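You operate a simulated robot arm through the tools that you are given. There is no shell and no other tool.

The job below is to be done with a simulated robot arm. You get a single attempt, and the scene is never put back.

Task
Brake spindle A, set the width to 70 mm and open the guide carriage up for a new cable.
Fine: brake before you open the yellow latch of the guide wheel and the join lever; leave the orange lever and spindle C.

It is judged by the outcome, as a careful person would: the job done as asked, and still so three seconds after it is handed in. It fails if anything else is knocked over, pushed out of place, dropped, spilled or broken.

Robot
A 7-joint arm with a two-finger parallel gripper, fixed in place. Base frame: the origin is on the floor under the middle of its stand, x ahead of it, y to its left, z up. Units: cm, degrees, N and s.
With the tool pointing down near the work surface it reaches from about 12 to 66 cm from the base axis. Its first joint turns from -66.0 to 66.0 degrees. Payload 2.4 kg.
The TCP is the grasp point between the finger pads, 3 cm short of the fingertips. In the tool frame z runs along the fingers and y along their closing line. Largest opening 9.4 cm; finger width 2.8, thickness 1; the body of the gripper, 5 by 9.6 cm, starts 5.5 cm behind the TCP.
Orientation is told as [roll, pitch, yaw] about the base's x, y, z axes, in that order, counted from this pose: with the fingers straight down and closing along the base's y, the tool's x points along the base's -x, its y along +y and its z along -z.

Tools
- The arm moves only by the tool apply_moves. Its argument "series" is a list of rows, each a list of 7 numbers: the shift along the tool's x, y, z in units of 500 mm (1.0 is 500 mm), then the turn, a rotation vector about the tool's x, y, z in units of 60 degrees (1.0 is 60 degrees), then the opening, from 0 (shut) to 1 (fully open). In form: [[tx, ty, tz, wx, wy, wz, claw], ...]. A call has 1 to 20 rows; each row is the pose to reach, as a shift and turn from the pose commanded when the call began, along the tool's axes at that moment. A call with a number of a shift or a turn outside -1 to 1 is refused whole. Each row takes 0.2 s and may step no farther than 5 cm and 8.6 degrees from the row before; otherwise, or with a gripper value out of range, the whole call is refused. Where a pose cannot be reached the arm comes as near as it can. A force on the tool above 70 N (or 10 N above the force at the start of the call, whichever is more), or a blocked arm, ends the call early, and 0.2 s more pass. Each finger travels about 15.3 cm/s and halts on what it meets, pressing with about 29 N; the grip force reading is that of the motor and also rises with nothing between the fingers. The clock runs only during rows and for 0.2 s after the last one: add rows that repeat a pose to give the fingers time. The reply holds the time, the measured pose of the TCP, the force on the tool along the base axes, the opening and the grip force, in the units named above and with some noise, with the torque about the TCP (base axes, N m) and any sound that the robot's microphone picked up.
- Cameras (640 x 400 px; columns grow to the right, rows downward): "scene" is fixed at [3.27, 46.35, 146.03]; the picture's right is [-0.81, -0.58, 0.00], its down [-0.24, 0.34, -0.91] and it looks along [0.53, -0.74, -0.42] (base axes); focal length 375 px, centre (320, 200). "wrist" rides on the gripper at [7.6, 1.4, -10.3] in the tool frame; the picture's right is [-0.18, 0.98, 0.00], its down [-0.75, -0.14, -0.64] and it looks along [-0.63, -0.12, 0.77] (tool axes); focal length 243 px, centre (320, 200). There is no depth. A picture from a camera that has moved, and an enlarged one, comes with that camera's place and axes in the base frame and with its lens.
- camera(camera): a new picture of that camera. No time passes.
- zoom(camera, box): a new picture of the part [left, top, right, bottom] of that camera's present view, enlarged. No time passes.
- hand_in(): hands the job in; it is judged then, once.

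Places have to be worked out from the pictures, the camera data and where the tool is seen. Open the gripper and draw the arm clear of the work before you hand the job in, unless the task says otherwise.

The tools are called as a command line: name --pt "numbers of a row" for each row, then --argument value for the rest, lists and objects as JSON in quotes. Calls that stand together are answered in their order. apply_moves: Moves the arm, as the interface text tells. Its arguments: {"type":"object","properties":{"series":{"type":"array","items":{"type":"array","items":{"type":"number"}}}},"required":["series"]} The other tools are called the same way: camera (camera) takes a picture; zoom (camera, box) takes an enlarged picture of a part of a camera's view; hand_in () hands the job in.

At the start:

```text
time: 0.0
tool_pos: [35.57, -19.52, 125.41]
tcp_rot: [-0.1, -0.1, 0.0]
force: [-0.6, 0.2, -0.4]
wrist_torque: [0.01, -0.06, 0.0]
grip_width: 9.38
gripper_force: 0.0
```

scene: 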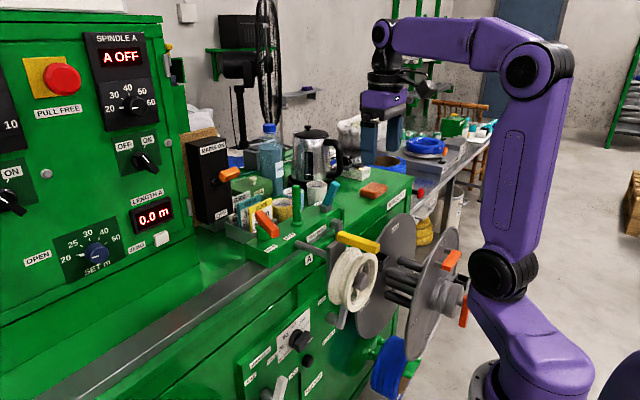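
wrist: 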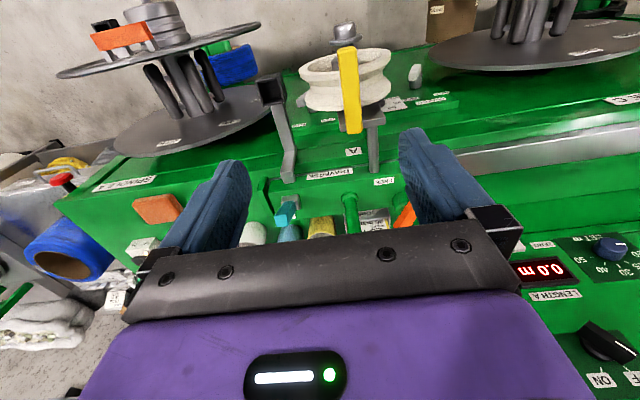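

The first pictures show a green winding machine with a guide wheel (yellow latch), spindles and knobs. I'll take enlarged views to read the labels before I move anything.

zoom --camera "scene" --box '[200, 290, 360, 400]'

zoom --camera "scene" --box '[280, 200, 480, 325]'

zoom --camera "scene" --box '[180, 120, 420, 270]'

zoom --camera "scene" --box '[0, 20, 220, 280]'

zoom --camera "wrist" --box '[220, 0, 460, 250]'

```text
3.64 times, centred on (280, 345) of scene
camera zoom: at [3.27, 46.35, 146.03], right [-0.81, -0.58, 0.0], down [-0.24, 0.34, -0.91], along [0.53, -0.74, -0.42], focal length 1363 px, centre (466, -327)
```

zoom: 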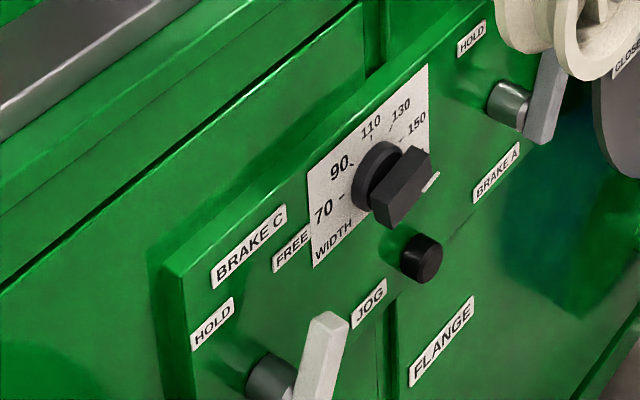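

```text
3.20 times, centred on (380, 262) of scene
camera zoom: at [3.27, 46.35, 146.03], right [-0.81, -0.58, 0.0], down [-0.24, 0.34, -0.91], along [0.53, -0.74, -0.42], focal length 1200 px, centre (128, 0)
```

zoom: 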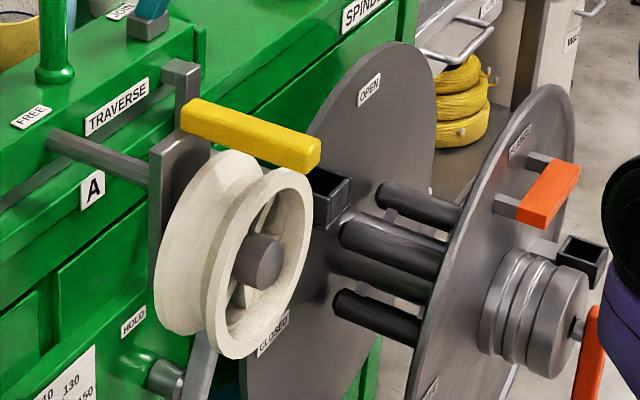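

```text
2.67 times, centred on (300, 195) of scene
camera zoom: at [3.27, 46.35, 146.03], right [-0.81, -0.58, 0.0], down [-0.24, 0.34, -0.91], along [0.53, -0.74, -0.42], focal length 1000 px, centre (373, 213)
```

zoom: 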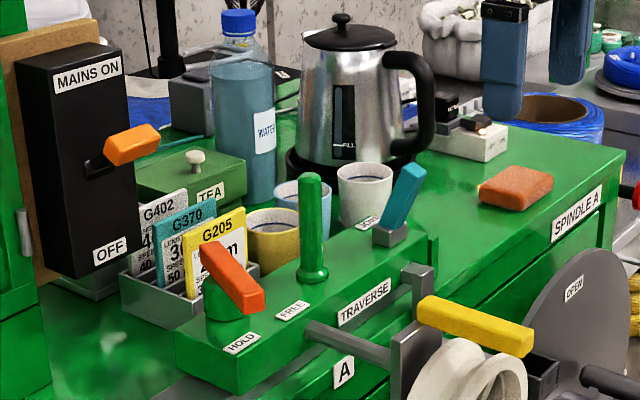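

```text
1.54 times, centred on (110, 150) of scene
camera zoom: at [3.27, 46.35, 146.03], right [-0.81, -0.58, 0.0], down [-0.24, 0.34, -0.91], along [0.53, -0.74, -0.42], focal length 577 px, centre (643, 277)
```

zoom: 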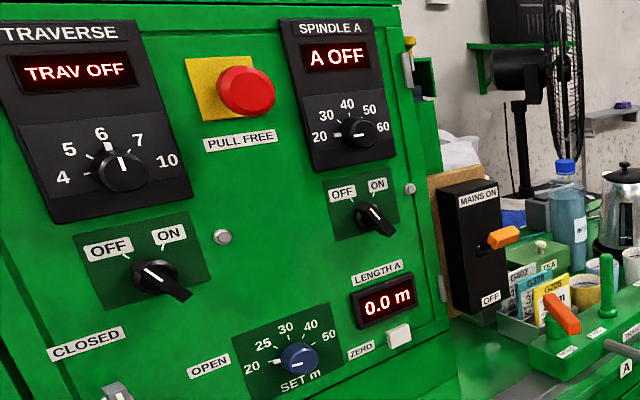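

```text
1.60 times, centred on (340, 125) of wrist
camera zoom: at [27.93, -18.05, 135.6], right [0.18, 0.98, 0.0], down [0.75, -0.14, 0.64], along [0.63, -0.12, -0.77], focal length 388 px, centre (288, 320)
```

zoom: 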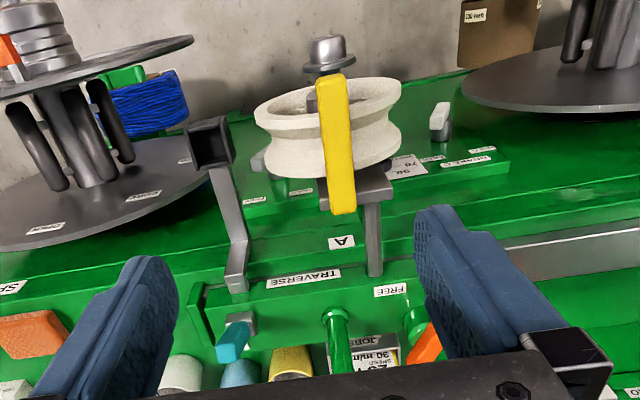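

I can see WIDTH (70–150) and BRAKE A / BRAKE C levers on the lower panel, and a teal lever on the traverse box that may be the join lever. I'll zoom in tighter to read their labels.

zoom --camera "scene" --box '[290, 170, 370, 220]'

zoom --camera "scene" --box '[300, 290, 380, 340]'

zoom --camera "scene" --box '[230, 340, 326, 400]'

zoom --camera "scene" --box '[300, 220, 396, 280]'

zoom --camera "wrist" --box '[230, 120, 430, 245]'

zoom --camera "scene" --box '[400, 230, 496, 350]'

```text
8.00 times, centred on (330, 195) of scene
camera zoom: at [3.27, 46.35, 146.03], right [-0.81, -0.58, 0.0], down [-0.24, 0.34, -0.91], along [0.53, -0.74, -0.42], focal length 2999 px, centre (240, 240)
```

zoom: 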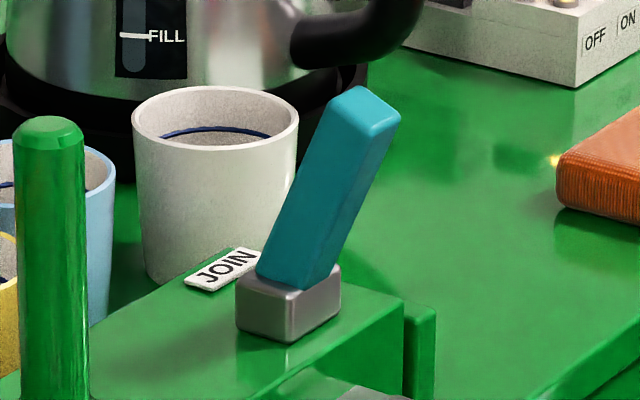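

```text
8.00 times, centred on (340, 315) of scene
camera zoom: at [3.27, 46.35, 146.03], right [-0.81, -0.58, 0.0], down [-0.24, 0.34, -0.91], along [0.53, -0.74, -0.42], focal length 2999 px, centre (160, -720)
```

zoom: 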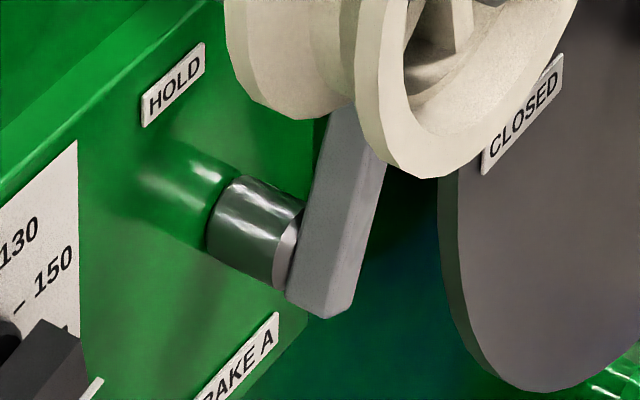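

```text
6.67 times, centred on (278, 370) of scene
camera zoom: at [3.27, 46.35, 146.03], right [-0.81, -0.58, 0.0], down [-0.24, 0.34, -0.91], along [0.53, -0.74, -0.42], focal length 2499 px, centre (600, -933)
```

zoom: 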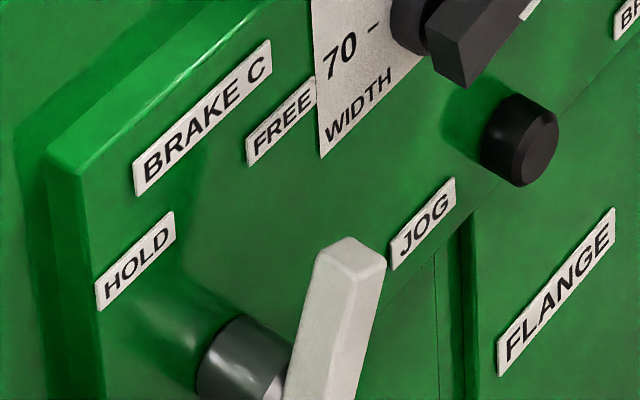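

```text
6.67 times, centred on (348, 250) of scene
camera zoom: at [3.27, 46.35, 146.03], right [-0.81, -0.58, 0.0], down [-0.24, 0.34, -0.91], along [0.53, -0.74, -0.42], focal length 2499 px, centre (133, -133)
```

zoom: 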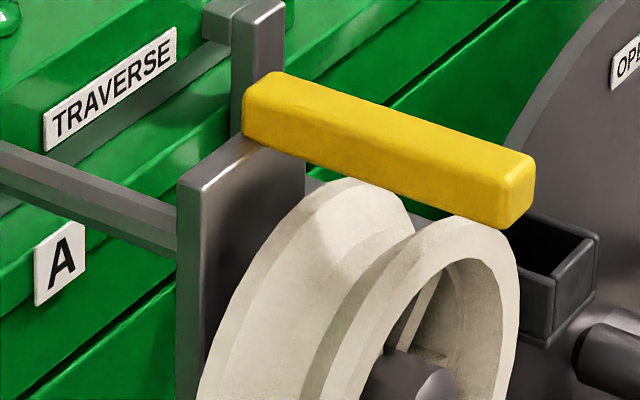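

```text
3.20 times, centred on (330, 182) of wrist
camera zoom: at [27.93, -18.05, 135.6], right [0.18, 0.98, 0.0], down [0.75, -0.14, 0.64], along [0.63, -0.12, -0.77], focal length 776 px, centre (288, 256)
```

zoom: 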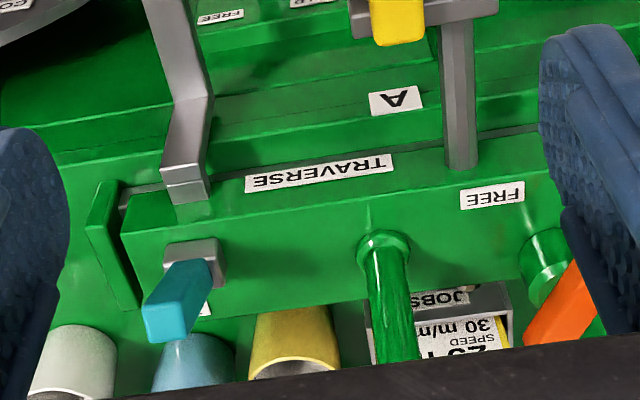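

```text
3.33 times, centred on (448, 290) of scene
camera zoom: at [3.27, 46.35, 146.03], right [-0.81, -0.58, 0.0], down [-0.24, 0.34, -0.91], along [0.53, -0.74, -0.42], focal length 1250 px, centre (-107, -100)
```

zoom: 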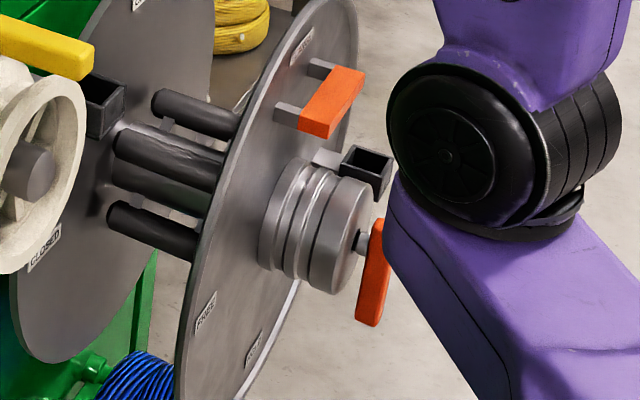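

The teal lever is marked JOIN, BRAKE A has a HOLD label and its lever points upward, and WIDTH is near 150. Rough triangulation gives the JOIN base near (54,-28,103), the yellow latch from (42,-16,104) to (33,-16,104), and the panel plane near x≈50. I'll back the arm off and tilt the tool so the wrist camera looks at the front of the machine.

apply_moves --pt "0.04 0 0.05 0 -0.1 0 0.6" --pt "0.08 0 0.1 0 -0.22 0 0.5" --pt "0.12 0 0.15 0 -0.34 0 0.5" --pt "0.16 0 0.2 0 -0.46 0 0.5" --pt "0.2 0 0.25 0 -0.58 0 0.5" --pt "0.24 0 0.3 0 -0.68 0 0.5" --pt "0.27 0 0.36 0 -0.75 0 0.5" --pt "0.27 0 0.4 0 -0.75 0 0.5"

```text
time: 1.8
tool_pos: [24.42, -25.11, 113.99]
tcp_rot: [0.1, -45.2, -0.1]
force: [-0.8, -0.4, 0.9]
wrist_torque: [-0.03, 0.01, 0.03]
grip_width: 4.74
gripper_force: 0.0
out of reach, approached as far as the arm can: row 5, 6, 7, 8
```

The arm stopped at (24.4,-25.1,114) because the target was too close to its base. I'll look at what the wrist camera sees from here.

camera --camera "wrist"

camera --camera "scene"

```text
taken
camera wrist: at [11.74, -23.59, 115.76], right [0.13, 0.98, 0.13], down [0.08, -0.14, 0.99], along [0.99, -0.12, -0.09], focal length 243 px, centre (320, 200)
```

wrist: 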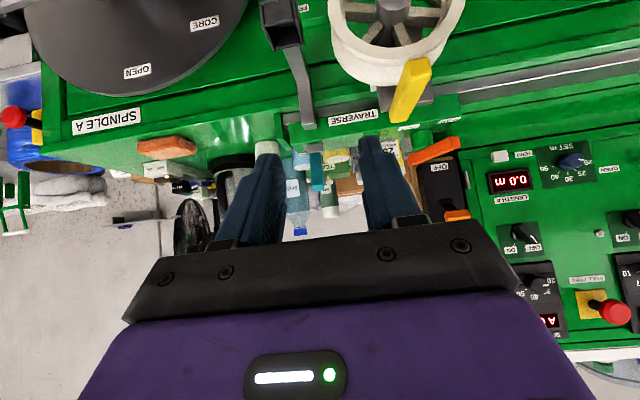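

```text
taken
```

scene: 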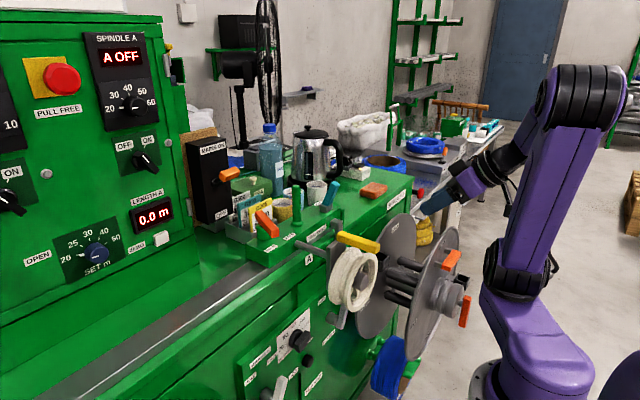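

The picture is inverted, and the path on the +y side of the guide wheel is clear. I'll swing over there at this height, away from the wheel, before going down to the panel.

apply_moves --pt "-0.028 0.068 0.028 0 0 0 0.5" --pt "-0.056 0.137 0.056 0 0 0 0.5" --pt "-0.085 0.206 0.085 0 0 0 0.5" --pt "-0.113 0.274 0.113 0 0 0 0.5" --pt "-0.141 0.343 0.141 0 0 0 0.5" --pt "-0.17 0.411 0.17 0 0 0 0.5" --pt "-0.198 0.48 0.198 0 0 0 0.5"

```text
time: 3.4
tool_pos: [37.95, -1.18, 113.74]
tcp_rot: [0.1, -45.1, 0.0]
force: [0.3, 0.0, 0.4]
wrist_torque: [-0.01, 0.02, 0.01]
grip_width: 4.7
gripper_force: 0.2
```

The arm tracked well and is at (38,-1.2,113.7), so the commanded pose matches the pose actually reached. Next I'll go down about 28 cm so the camera faces the lower panel.

camera --camera "wrist"

apply_moves --pt "0.06 0 0.06 0 0 0 0.5" --pt "0.12 0 0.12 0 0 0 0.5" --pt "0.18 0 0.18 0 0 0 0.5" --pt "0.24 0 0.24 0 0 0 0.5" --pt "0.3 0 0.3 0 0 0 0.5" --pt "0.36 0 0.36 0 0 0 0.5" --pt "0.42 0 0.36 0 0 0 0.5"

camera --camera "wrist"

camera --camera "scene"

```text
taken
camera wrist: at [25.38, 0.41, 115.68], right [0.13, 0.98, 0.13], down [0.08, -0.14, 0.99], along [0.99, -0.12, -0.09], focal length 243 px, centre (320, 200)
```

wrist: 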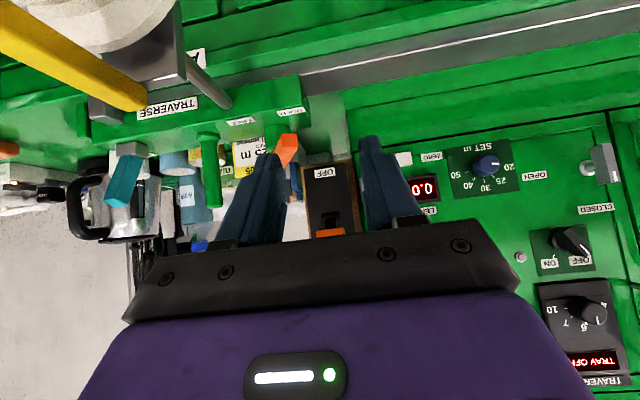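

```text
time: 5.0
tool_pos: [40.62, -4.42, 91.67]
tcp_rot: [1.2, -44.5, -0.4]
force: [1.5, 8.2, 4.6]
wrist_torque: [-0.48, 0.29, -0.19]
grip_width: 4.7
gripper_force: 0.1
out of reach, approached as far as the arm can: row 5, 6, 7
```

```text
taken
camera wrist: at [28.03, -3.06, 93.55], right [0.12, 0.98, 0.14], down [0.09, -0.16, 0.98], along [0.99, -0.11, -0.1], focal length 243 px, centre (320, 200)
```

wrist: 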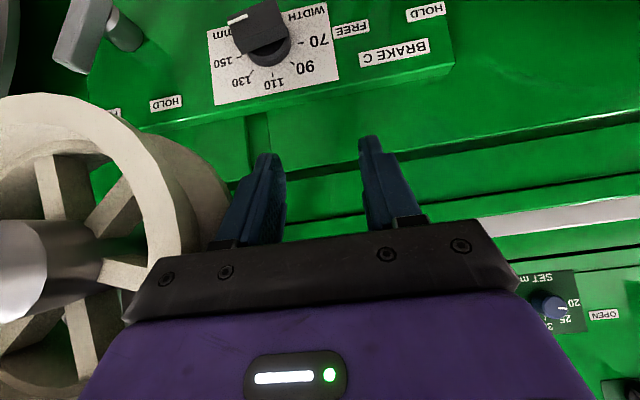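

```text
taken
```

scene: 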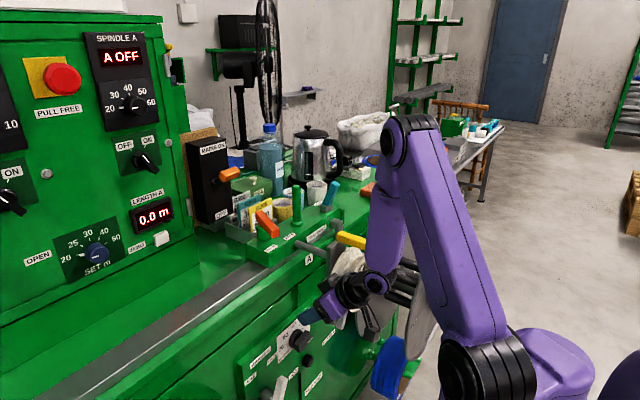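

The force reads 8 N in +y, and the arm drifted toward the guide wheel when it ran out of reach, so the gripper seems to be touching the wheel. I'll back straight off in +y and check the wheel hasn't moved.

apply_moves --pt "0 0.03 0 0 0 0 0.5" --pt "0 0.08 0 0 0 0 0.5" --pt "0 0.16 0 0 0 0 0.5" --pt "-0.03 0.22 -0.03 0 0 0 0.5"

camera --camera "scene"

camera --camera "wrist"

```text
time: 6.0
tool_pos: [42.44, 4.33, 95.94]
tcp_rot: [1.3, -44.6, -0.8]
force: [0.2, 0.3, 0.1]
wrist_torque: [0.0, 0.0, 0.0]
grip_width: 4.68
gripper_force: 0.0
out of reach, approached as far as the arm can: row 1, 2, 3, 4
```

```text
taken
```

scene: 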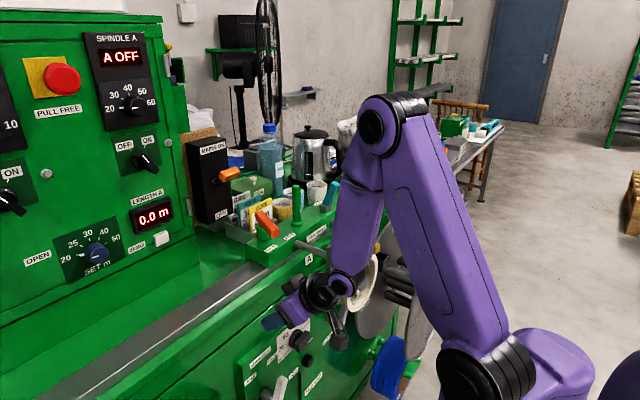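

```text
taken
camera wrist: at [29.79, 5.72, 97.91], right [0.13, 0.98, 0.15], down [0.09, -0.16, 0.98], along [0.99, -0.11, -0.11], focal length 243 px, centre (320, 200)
```

wrist: 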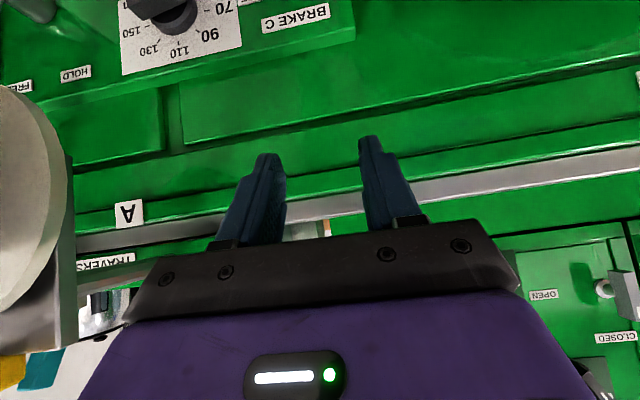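

The contact is gone (forces near zero) and the wheel edge looks to be at y≈-8. Now I'll tilt the tool steeper to keep the arm within reach, then go down on the +y side to bring the panel into view.

apply_moves --pt "0 0.02 0 0 0.125 0 0.5" --pt "0 0.04 0 0 0.25 0 0.5" --pt "0 0.06 0 0 0.375 0 0.5" --pt "0 0.06 0 0 0.45 0 0.5" --pt "0.05 0.06 0.05 0 0.45 0 0.5" --pt "0.1 0.06 0.1 0 0.45 0 0.5" --pt "0.15 0.06 0.15 0 0.45 0 0.5"

camera --camera "wrist"

camera --camera "scene"

```text
time: 7.6
tool_pos: [42.35, 7.46, 85.02]
tcp_rot: [-0.1, -18.0, 0.8]
force: [0.7, -0.8, 0.8]
wrist_torque: [0.0, 0.02, 0.01]
grip_width: 4.7
gripper_force: 0.1
```

```text
taken
camera wrist: at [31.88, 8.71, 92.44], right [0.16, 0.99, 0.06], down [0.52, -0.13, 0.84], along [0.84, -0.11, -0.53], focal length 243 px, centre (320, 200)
```

wrist: 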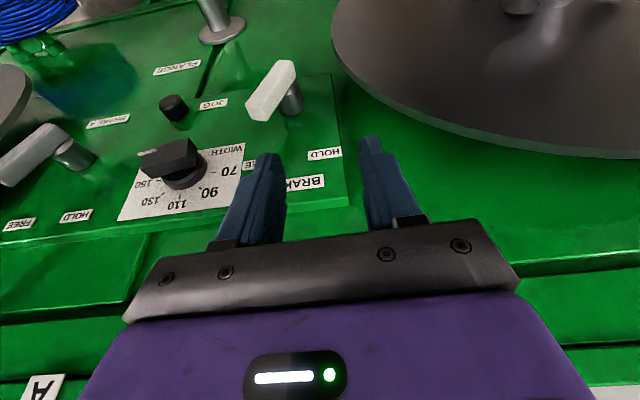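

```text
taken
```

scene: 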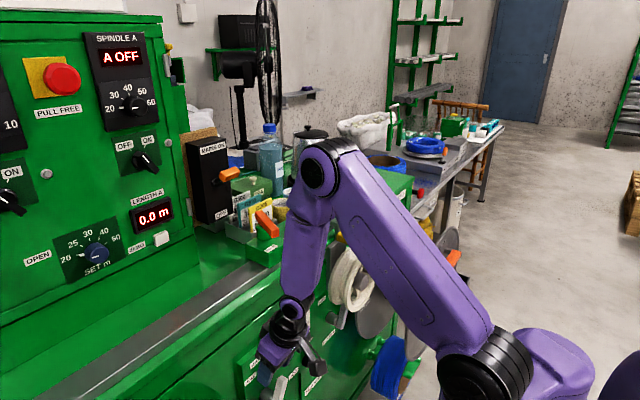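

The panel is visible upside down: BRAKE A's lever points to FREE, HOLD is on the other side, and the WIDTH pointer is past 150. I'll zoom in for exact geometry.

zoom --camera "wrist" --box '[0, 90, 256, 250]'

zoom --camera "wrist" --box '[100, 40, 356, 200]'

```text
2.50 times, centred on (128, 170) of wrist
camera zoom: at [31.88, 8.71, 92.44], right [0.16, 0.99, 0.06], down [0.52, -0.13, 0.84], along [0.84, -0.11, -0.53], focal length 606 px, centre (800, 275)
```

zoom: 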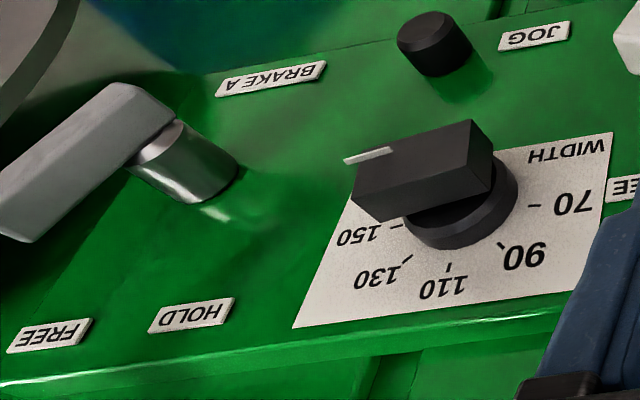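

```text
2.50 times, centred on (228, 120) of wrist
camera zoom: at [31.88, 8.71, 92.44], right [0.16, 0.99, 0.06], down [0.52, -0.13, 0.84], along [0.84, -0.11, -0.53], focal length 606 px, centre (550, 400)
```

zoom: 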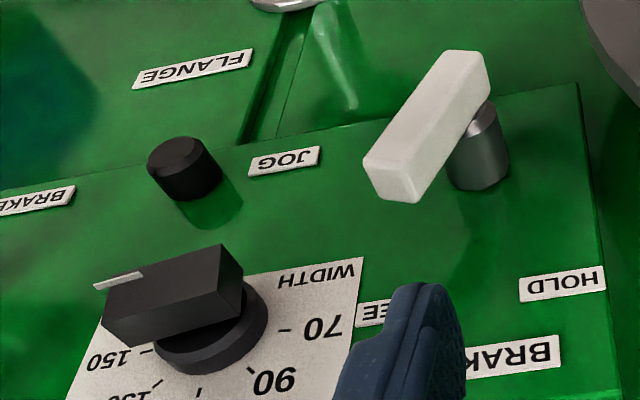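

Triangulation puts the panel at x≈50. The knob centre is about (y -7.9, z 75.0) with ticks 40° apart, and its front face is at x≈46.4. The BRAKE A hub is near (y -22.5, z 71), with its lever tip at about (46,-24,76). Spindle C's flange is close by on the +y side, so I'll shift to y≈0 and then pitch the tool toward horizontal.

apply_moves --pt "0 -0.075 0 0 0 0 0.5" --pt "0 -0.149 0 0 0 0 0.5" --pt "0.015 -0.149 0.02 0 -0.14 0 0.5" --pt "0.03 -0.149 0.04 0 -0.28 0 0.5" --pt "0.045 -0.149 0.06 0 -0.42 0 0.5" --pt "0.06 -0.149 0.08 0 -0.56 0 0.5" --pt "0.075 -0.149 0.102 0 -0.7 0 0.5"

camera --camera "wrist"

camera --camera "scene"

```text
time: 9.2
tool_pos: [48.67, -5.17, 82.97]
tcp_rot: [5.9, -55.8, -2.3]
force: [-30.2, 8.7, 29.3]
wrist_torque: [-0.92, 0.17, -1.1]
grip_width: 4.26
gripper_force: 0.0
out of reach, approached as far as the arm can: row 4, 5, 6, 7
stopped in row 7: the force on the tool passed its limit at 148 N (the readings are from after the stop); the commanded pose is now the measured one
```

```text
taken
camera wrist: at [35.93, -4.22, 82.57], right [0.06, 0.98, 0.21], down [-0.1, -0.2, 0.97], along [0.99, -0.08, 0.09], focal length 243 px, centre (320, 200)
```

wrist: 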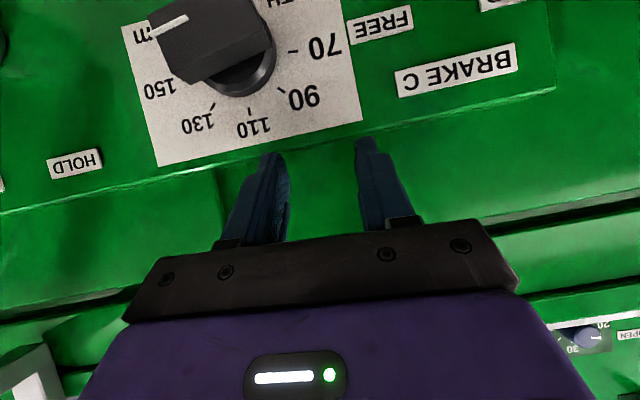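

```text
taken
```

scene: 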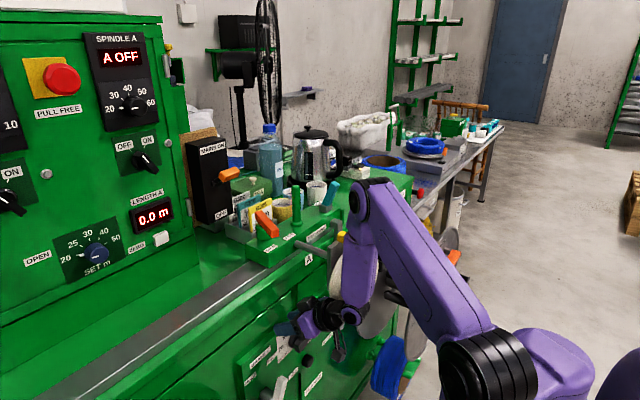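

The unreachable pitch pushed the fingers into the machine face. The wrist seems to hit a joint limit when pitching up in this configuration. I'll back off in +y and away from the face while tilting back down, then see whether anything was displaced.

apply_moves --pt "0 0.03 -0.03 0 0.1 0 0.5" --pt "0 0.09 -0.06 0 0.23 0 0.5" --pt "0 0.15 -0.09 0 0.36 0 0.5" --pt "0 0.18 -0.1 0 0.49 0 0.5" --pt "0 0.18 -0.1 0 0.6 0 0.5"

camera --camera "wrist"

camera --camera "scene"

```text
time: 10.4
tool_pos: [44.25, 3.38, 86.36]
tcp_rot: [3.3, -19.7, 1.3]
force: [-0.2, -0.5, -1.4]
wrist_torque: [0.04, -0.01, -0.01]
grip_width: 4.71
gripper_force: 0.0
```

```text
taken
camera wrist: at [33.58, 4.07, 93.4], right [0.13, 0.98, 0.12], down [0.5, -0.17, 0.85], along [0.86, -0.05, -0.51], focal length 243 px, centre (320, 200)
```

wrist: 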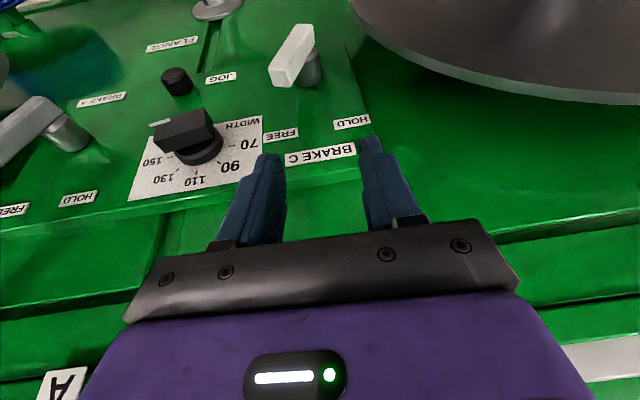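

```text
taken
```

scene: 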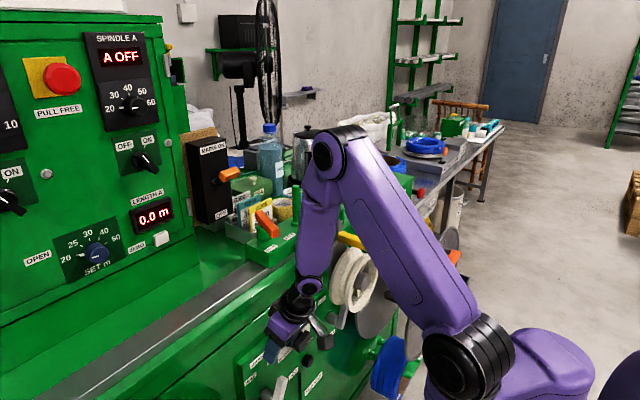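

Nothing looks displaced and the forces are zero. I'll climb into open space above the machine and bring the tool vertical, so I can try another wrist configuration: point the tool sideways first, then yaw it forward.

apply_moves --pt "-0.029 0.005 -0.081 0 0 0 0.5" --pt "-0.058 0.01 -0.161 0 0 0 0.5" --pt "-0.087 0.015 -0.242 0 0.05 0 0.5" --pt "-0.115 0.02 -0.323 0 0.15 0 0.5" --pt "-0.144 0.025 -0.404 0 0.25 0 0.5" --pt "-0.173 0.03 -0.484 -0.05 0.33 0 0.5" --pt "-0.202 0.035 -0.565 -0.05 0.33 0 0.5"

camera --camera "scene"

camera --camera "wrist"

```text
time: 12.0
tool_pos: [44.41, 3.49, 116.54]
tcp_rot: [6.1, -0.1, 2.8]
force: [0.7, 0.1, -0.6]
wrist_torque: [-0.05, 0.04, 0.02]
grip_width: 4.72
gripper_force: 0.1
```

```text
taken
```

scene: 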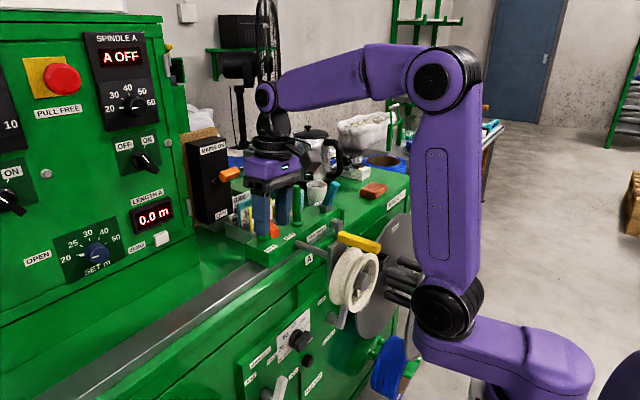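

```text
taken
camera wrist: at [36.73, 3.5, 126.83], right [0.13, 0.99, 0.11], down [0.76, -0.17, 0.62], along [0.63, 0.0, -0.77], focal length 243 px, centre (320, 200)
```

wrist: 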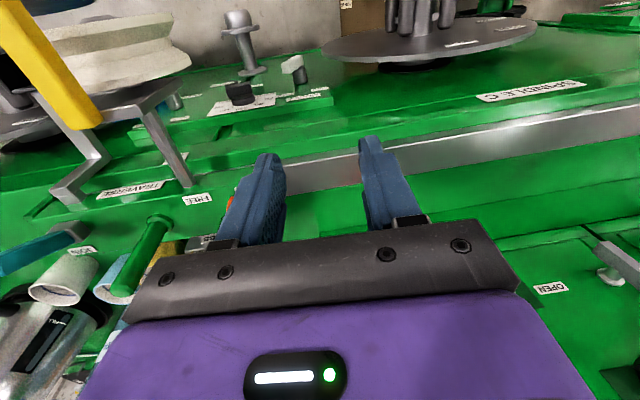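

The carriage, wheel and labels look unchanged. From the pictures the wrist can only bend about 35° upward in this configuration, so I'll flip it: tilt the tool sideways toward +y here in the open, then yaw it forward.

apply_moves --pt "0.017 0.019 -0.008 -0.13 0 0 0.5" --pt "0.035 0.037 -0.016 -0.26 0 0 0.5" --pt "0.052 0.056 -0.024 -0.39 0 0 0.5" --pt "0.07 0.075 -0.033 -0.52 0 0 0.5" --pt "0.087 0.094 -0.041 -0.65 0 0 0.5" --pt "0.105 0.112 -0.049 -0.78 0 0 0.4" --pt "0.122 0.131 -0.057 -0.9 0 0 0.2"

camera --camera "scene"

camera --camera "wrist"

```text
time: 13.6
tool_pos: [37.76, 9.38, 119.77]
tcp_rot: [60.3, -0.1, 3.0]
force: [-0.2, 0.0, -0.3]
wrist_torque: [-0.03, 0.01, 0.02]
grip_width: 1.87
gripper_force: 0.0
```

```text
taken
```

scene: 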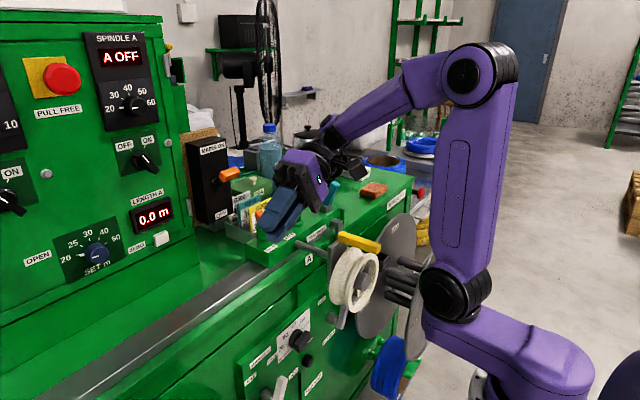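

```text
taken
camera wrist: at [30.63, 0.88, 126.14], right [0.16, 0.5, 0.85], down [0.78, -0.59, 0.2], along [0.6, 0.64, -0.48], focal length 243 px, centre (320, 200)
```

wrist: 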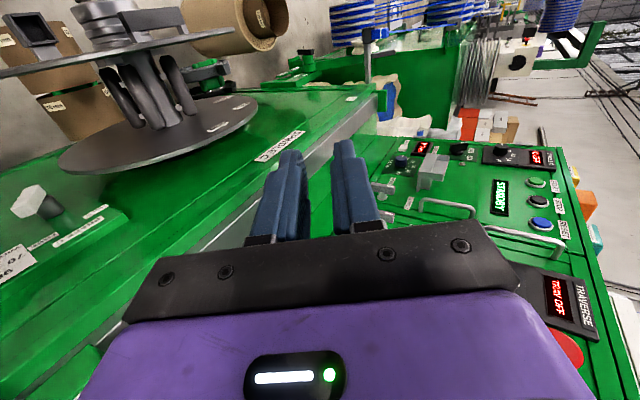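

The sideways tilt worked, and spindle C's front flange is now visible on the lower left. Next I'll yaw the tool toward the machine while keeping the wrist back in open space.

apply_moves --pt "-0.018 -0.024 0.002 0 -0.099 0.057 0.2" --pt "-0.036 -0.049 0.005 0 -0.198 0.114 0.2" --pt "-0.054 -0.073 0.007 0 -0.297 0.171 0.2" --pt "-0.071 -0.097 0.01 0 -0.396 0.229 0.2" --pt "-0.089 -0.121 0.012 0 -0.495 0.286 0.2" --pt "-0.107 -0.146 0.015 0 -0.594 0.343 0.2" --pt "-0.125 -0.17 0.017 0 -0.693 0.4 0.2"

camera --camera "scene"

camera --camera "wrist"

```text
time: 15.2
tool_pos: [44.24, 6.21, 112.14]
tcp_rot: [60.2, 0.1, -45.0]
force: [0.4, 0.3, -0.3]
wrist_torque: [-0.01, -0.02, -0.01]
grip_width: 1.89
gripper_force: 0.0
```

```text
taken
```

scene: 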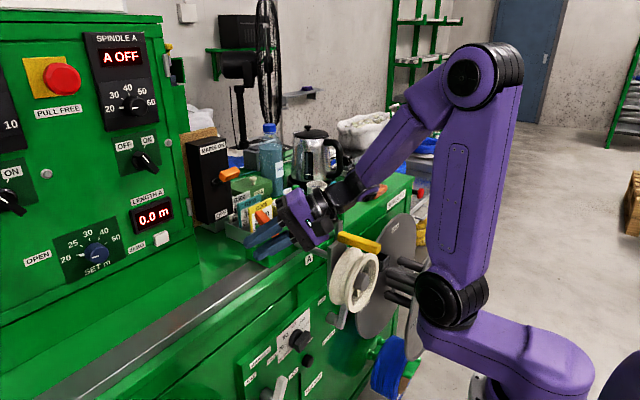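

```text
taken
camera wrist: at [33.12, 5.91, 118.39], right [0.48, 0.21, 0.85], down [0.09, -0.98, 0.2], along [0.87, -0.02, -0.48], focal length 243 px, centre (320, 200)
```

wrist: 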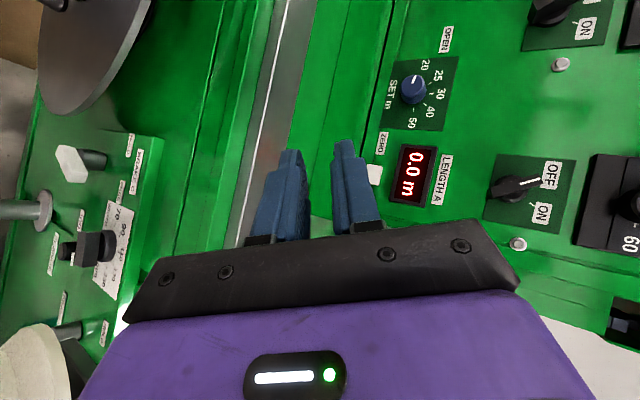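

I'm at roll 60°/yaw -45° as planned and the path is clear. I'll raise the tool to horizontal and start lowering it.

apply_moves --pt "0.014 -0.022 0.003 -0.125 0 0 0.2" --pt "0.028 -0.044 0.005 -0.25 0 0 0.2" --pt "0.043 -0.066 0.008 -0.375 0 0 0.2" --pt "0.057 -0.088 0.011 -0.5 0 0 0.2"

camera --camera "scene"

camera --camera "wrist"

```text
time: 16.2
tool_pos: [41.01, 7.04, 108.06]
tcp_rot: [90.3, 0.1, -45.0]
force: [0.2, -0.2, 0.2]
wrist_torque: [0.01, 0.01, -0.02]
grip_width: 1.91
gripper_force: 0.1
```

```text
taken
```

scene: 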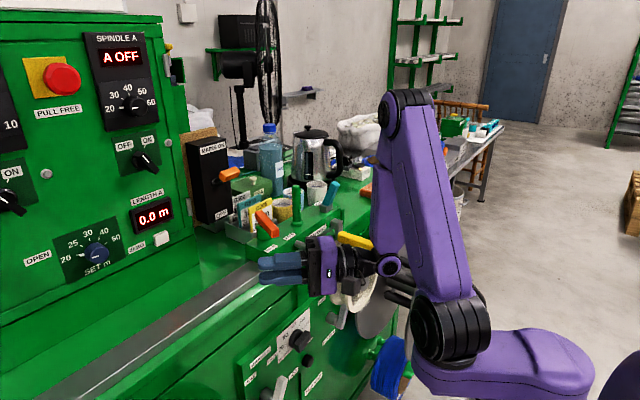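

```text
taken
camera wrist: at [28.41, 5.23, 109.44], right [0.13, -0.14, 0.98], down [0.08, -0.99, -0.15], along [0.99, 0.1, -0.11], focal length 243 px, centre (320, 200)
```

wrist: 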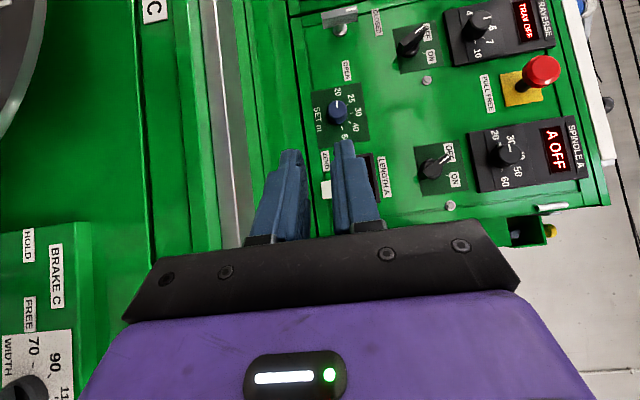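

The tool is horizontal and reachable in this flipped configuration. I'll go down in two stages at this spot, between the wheel and spindle C, checking reach and forces as I go.

apply_moves --pt "0 -0.07 0 0 0 0 0.2" --pt "0 -0.15 0 0 0 0 0.2" --pt "0 -0.23 0 0 0 0 0.2" --pt "0 -0.3 0 0 0 0 0.2"

camera --camera "scene"

camera --camera "wrist"

```text
time: 17.2
tool_pos: [41.09, 6.88, 93.12]
tcp_rot: [90.1, 0.0, -45.1]
force: [0.1, -0.5, 0.3]
wrist_torque: [0.01, 0.03, 0.03]
grip_width: 1.86
gripper_force: 0.0
```

```text
taken
```

scene: 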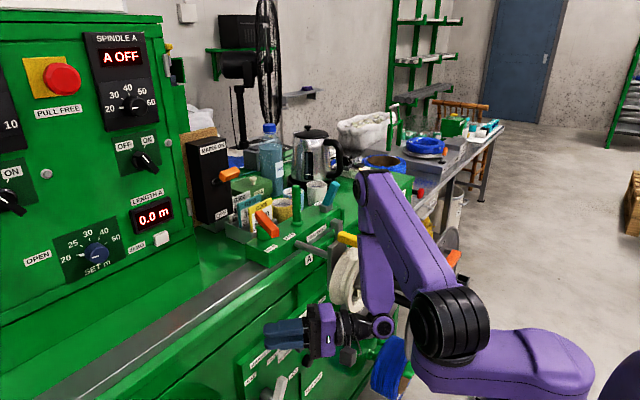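

```text
taken
camera wrist: at [28.43, 5.17, 94.48], right [0.13, -0.13, 0.98], down [0.08, -0.99, -0.14], along [0.99, 0.1, -0.12], focal length 243 px, centre (320, 200)
```

wrist: 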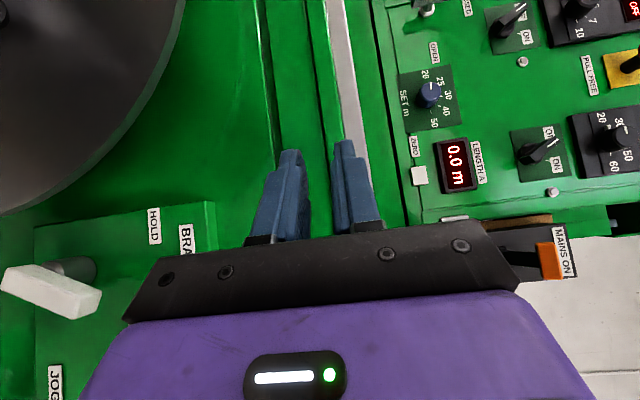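

I can still reach here and the forces are near zero. I'll continue down to about z=79, which stays above the BRAKE C lever.

apply_moves --pt "0 -0.07 0 0 0 0 0.2" --pt "0 -0.14 0 0 0 0 0.2" --pt "0 -0.21 0 0 0 0 0.2" --pt "0 -0.27 0 0 0 0 0.2"

camera --camera "scene"

camera --camera "wrist"

```text
time: 18.0
tool_pos: [45.37, 5.08, 87.58]
tcp_rot: [91.2, -12.2, -43.0]
force: [0.0, -0.5, -0.7]
wrist_torque: [0.03, -0.01, 0.0]
grip_width: 1.88
gripper_force: 0.1
stopped in row 4: the arm was blocked; the commanded pose is now the measured one
```

```text
taken
```

scene: 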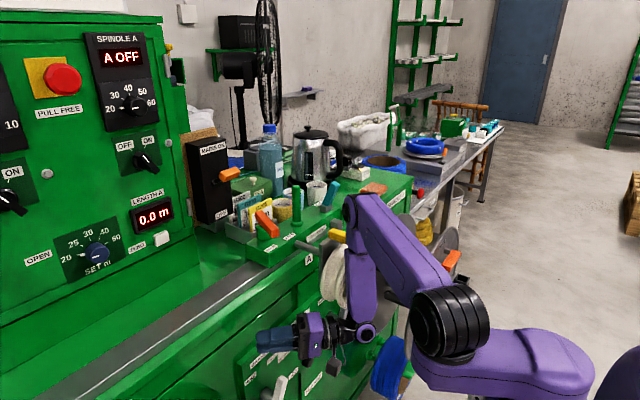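

```text
taken
camera wrist: at [32.78, 2.85, 87.13], right [-0.03, 0.0, 1.0], down [0.13, -0.99, 0.01], along [0.99, 0.13, 0.03], focal length 243 px, centre (320, 200)
```

wrist: 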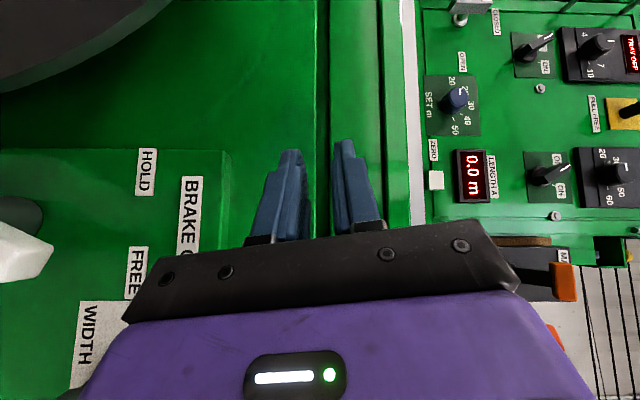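

The arm was blocked with no force at the tool. By my estimate the forearm and elbow swung forward into the guide wheel as the wrist went down. I'll retrace upward right away and check the wheel and latch.

apply_moves --pt "0.02 0.04 -0.01 0 -0.01 0.06 0.2" --pt "0.04 0.085 -0.02 0 -0.02 0.13 0.2" --pt "0.062 0.127 -0.03 0 -0.033 0.203 0.2" --pt "0.062 0.2 -0.03 0 -0.033 0.203 0.2" --pt "0.062 0.28 -0.03 0 -0.033 0.203 0.2"

camera --camera "scene"

zoom --camera "scene" --box '[280, 200, 480, 325]'

```text
time: 19.2
tool_pos: [39.9, 7.53, 100.16]
tcp_rot: [91.2, 1.1, -45.2]
force: [-0.6, 0.5, 0.9]
wrist_torque: [0.0, -0.01, -0.03]
grip_width: 1.86
gripper_force: 0.0
```

```text
taken
```

scene: 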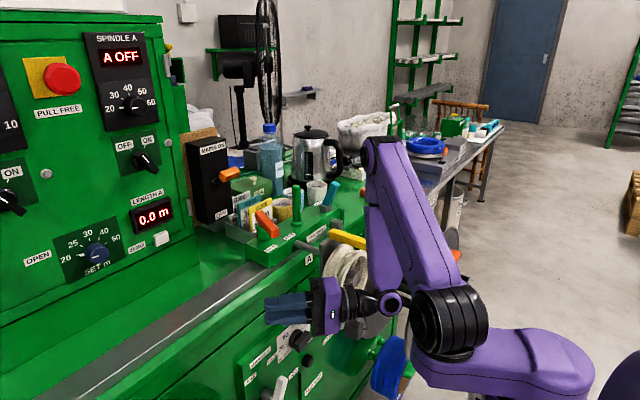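

```text
3.20 times, centred on (380, 262) of scene
camera zoom: at [3.27, 46.35, 146.03], right [-0.81, -0.58, 0.0], down [-0.24, 0.34, -0.91], along [0.53, -0.74, -0.42], focal length 1200 px, centre (128, 0)
```

zoom: 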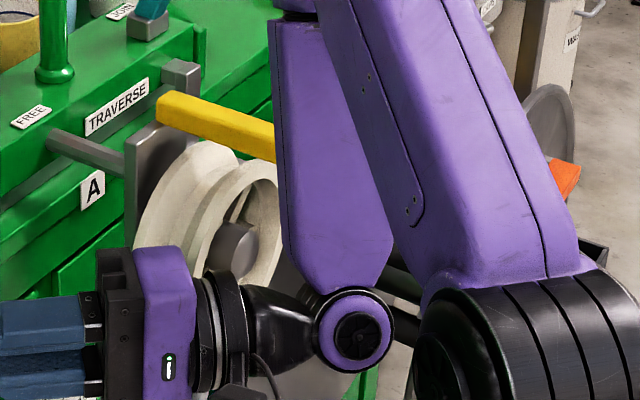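

Against the first picture, the carriage plate and yellow latch look shifted a little. I'll raise the arm clear to see it unobstructed.

apply_moves --pt "0 0.08 0 0 0 0 0.2" --pt "0 0.16 0 0 0 0 0.2" --pt "0 0.24 0 0 0 0 0.2" --pt "0 0.32 0 0 0 0 0.2" --pt "0 0.4 0 0 0 0 0.2"

camera --camera "scene"

zoom --camera "scene" --box '[280, 200, 480, 325]'

```text
time: 20.4
tool_pos: [39.69, 7.0, 120.27]
tcp_rot: [91.3, 1.1, -45.1]
force: [-0.4, 0.8, -0.2]
wrist_torque: [-0.02, 0.01, 0.02]
grip_width: 1.89
gripper_force: 0.2
```

```text
taken
```

scene: 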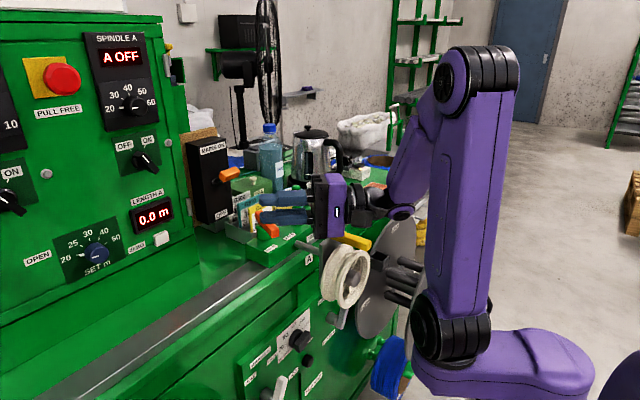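

```text
3.20 times, centred on (380, 262) of scene
camera zoom: at [3.27, 46.35, 146.03], right [-0.81, -0.58, 0.0], down [-0.24, 0.34, -0.91], along [0.53, -0.74, -0.42], focal length 1200 px, centre (128, 0)
```

zoom: 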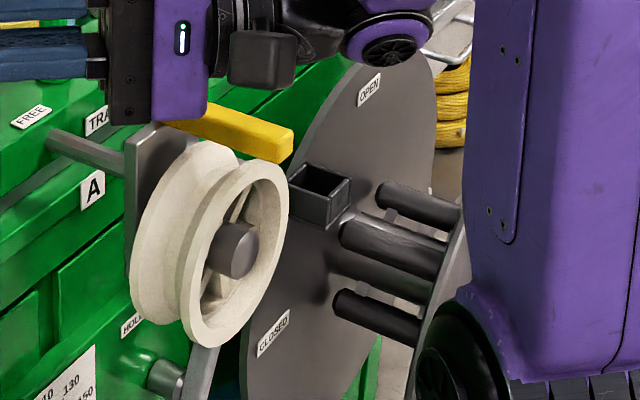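

The wheel, plate and latch slid about 2.2 cm along their rods toward the machine (+x), which is the carriage's travel direction. Everything else is in place, and I'll put it back later. For BRAKE A I'll come in from the other side of the wheel: wrist near (25,-27), tool pointing mostly +y, then down in front of the wheel.

apply_moves --pt "-0.02 0 -0.065 0 0.083 0 0.1" --pt "-0.041 0 -0.131 0 0.167 0 0.1" --pt "-0.062 0 -0.196 0 0.25 0 0.1" --pt "-0.082 0 -0.262 0 0.333 0 0.1" --pt "-0.103 0 -0.327 0 0.417 0 0.1"

camera --camera "scene"

camera --camera "wrist"

```text
time: 21.6
tool_pos: [31.74, -8.33, 119.84]
tcp_rot: [91.6, 0.5, -19.9]
force: [0.0, 0.0, 0.0]
wrist_torque: [0.0, 0.02, 0.0]
grip_width: 0.93
gripper_force: 0.1
```

```text
taken
```

scene: 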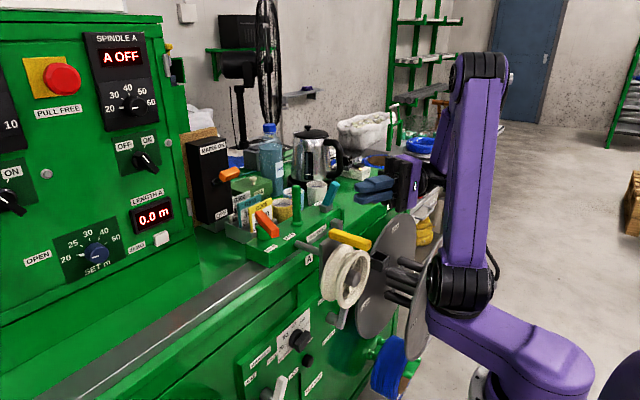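

```text
taken
camera wrist: at [21.14, -15.34, 121.03], right [0.17, -0.09, 0.98], down [0.49, -0.86, -0.17], along [0.86, 0.51, -0.1], focal length 243 px, centre (320, 200)
```

wrist: 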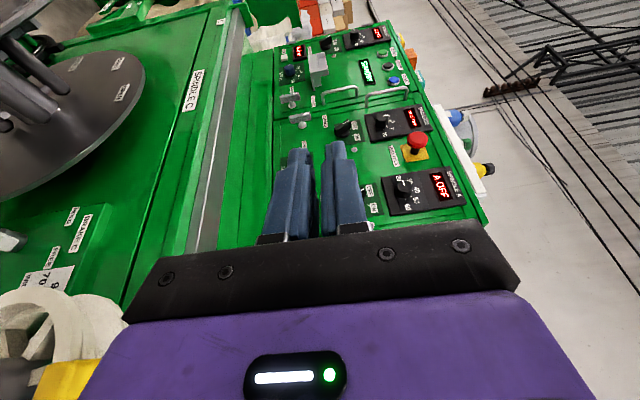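

The pose is good and the path below is clear: the carriage starts at x≈35 and the socket box sits near (38,-28,92). I'll descend in stages.

apply_moves --pt "0 -0.08 0 0 0 0 0" --pt "0 -0.16 0 0 0 0 0" --pt "0 -0.24 0 0 0 0 0" --pt "0 -0.32 0 0 0 0 0" --pt "0 -0.4 0 0 0 0 0"

camera --camera "scene"

camera --camera "wrist"

```text
time: 22.8
tool_pos: [31.8, -7.72, 99.88]
tcp_rot: [91.7, 0.4, -20.1]
force: [0.3, -0.3, 0.3]
wrist_torque: [-0.03, -0.04, 0.03]
grip_width: 0.0
gripper_force: 28.8
```

```text
taken
```

scene: 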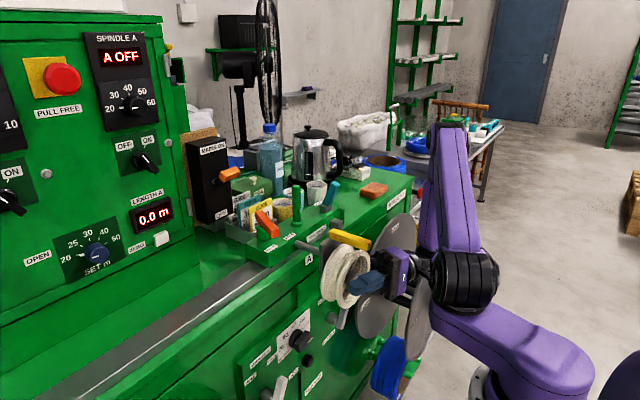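

```text
taken
camera wrist: at [21.16, -14.78, 100.97], right [0.17, -0.09, 0.98], down [0.49, -0.86, -0.16], along [0.86, 0.51, -0.1], focal length 243 px, centre (320, 200)
```

wrist: 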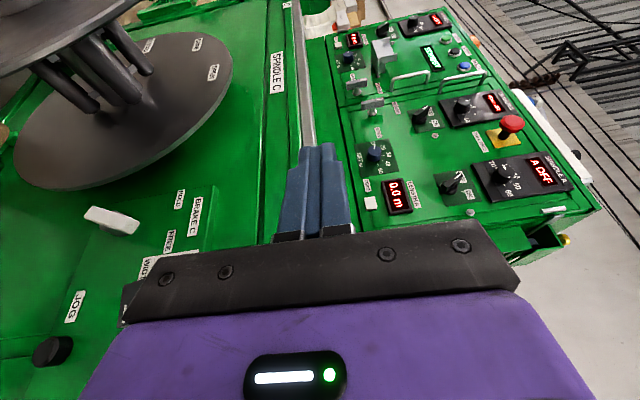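

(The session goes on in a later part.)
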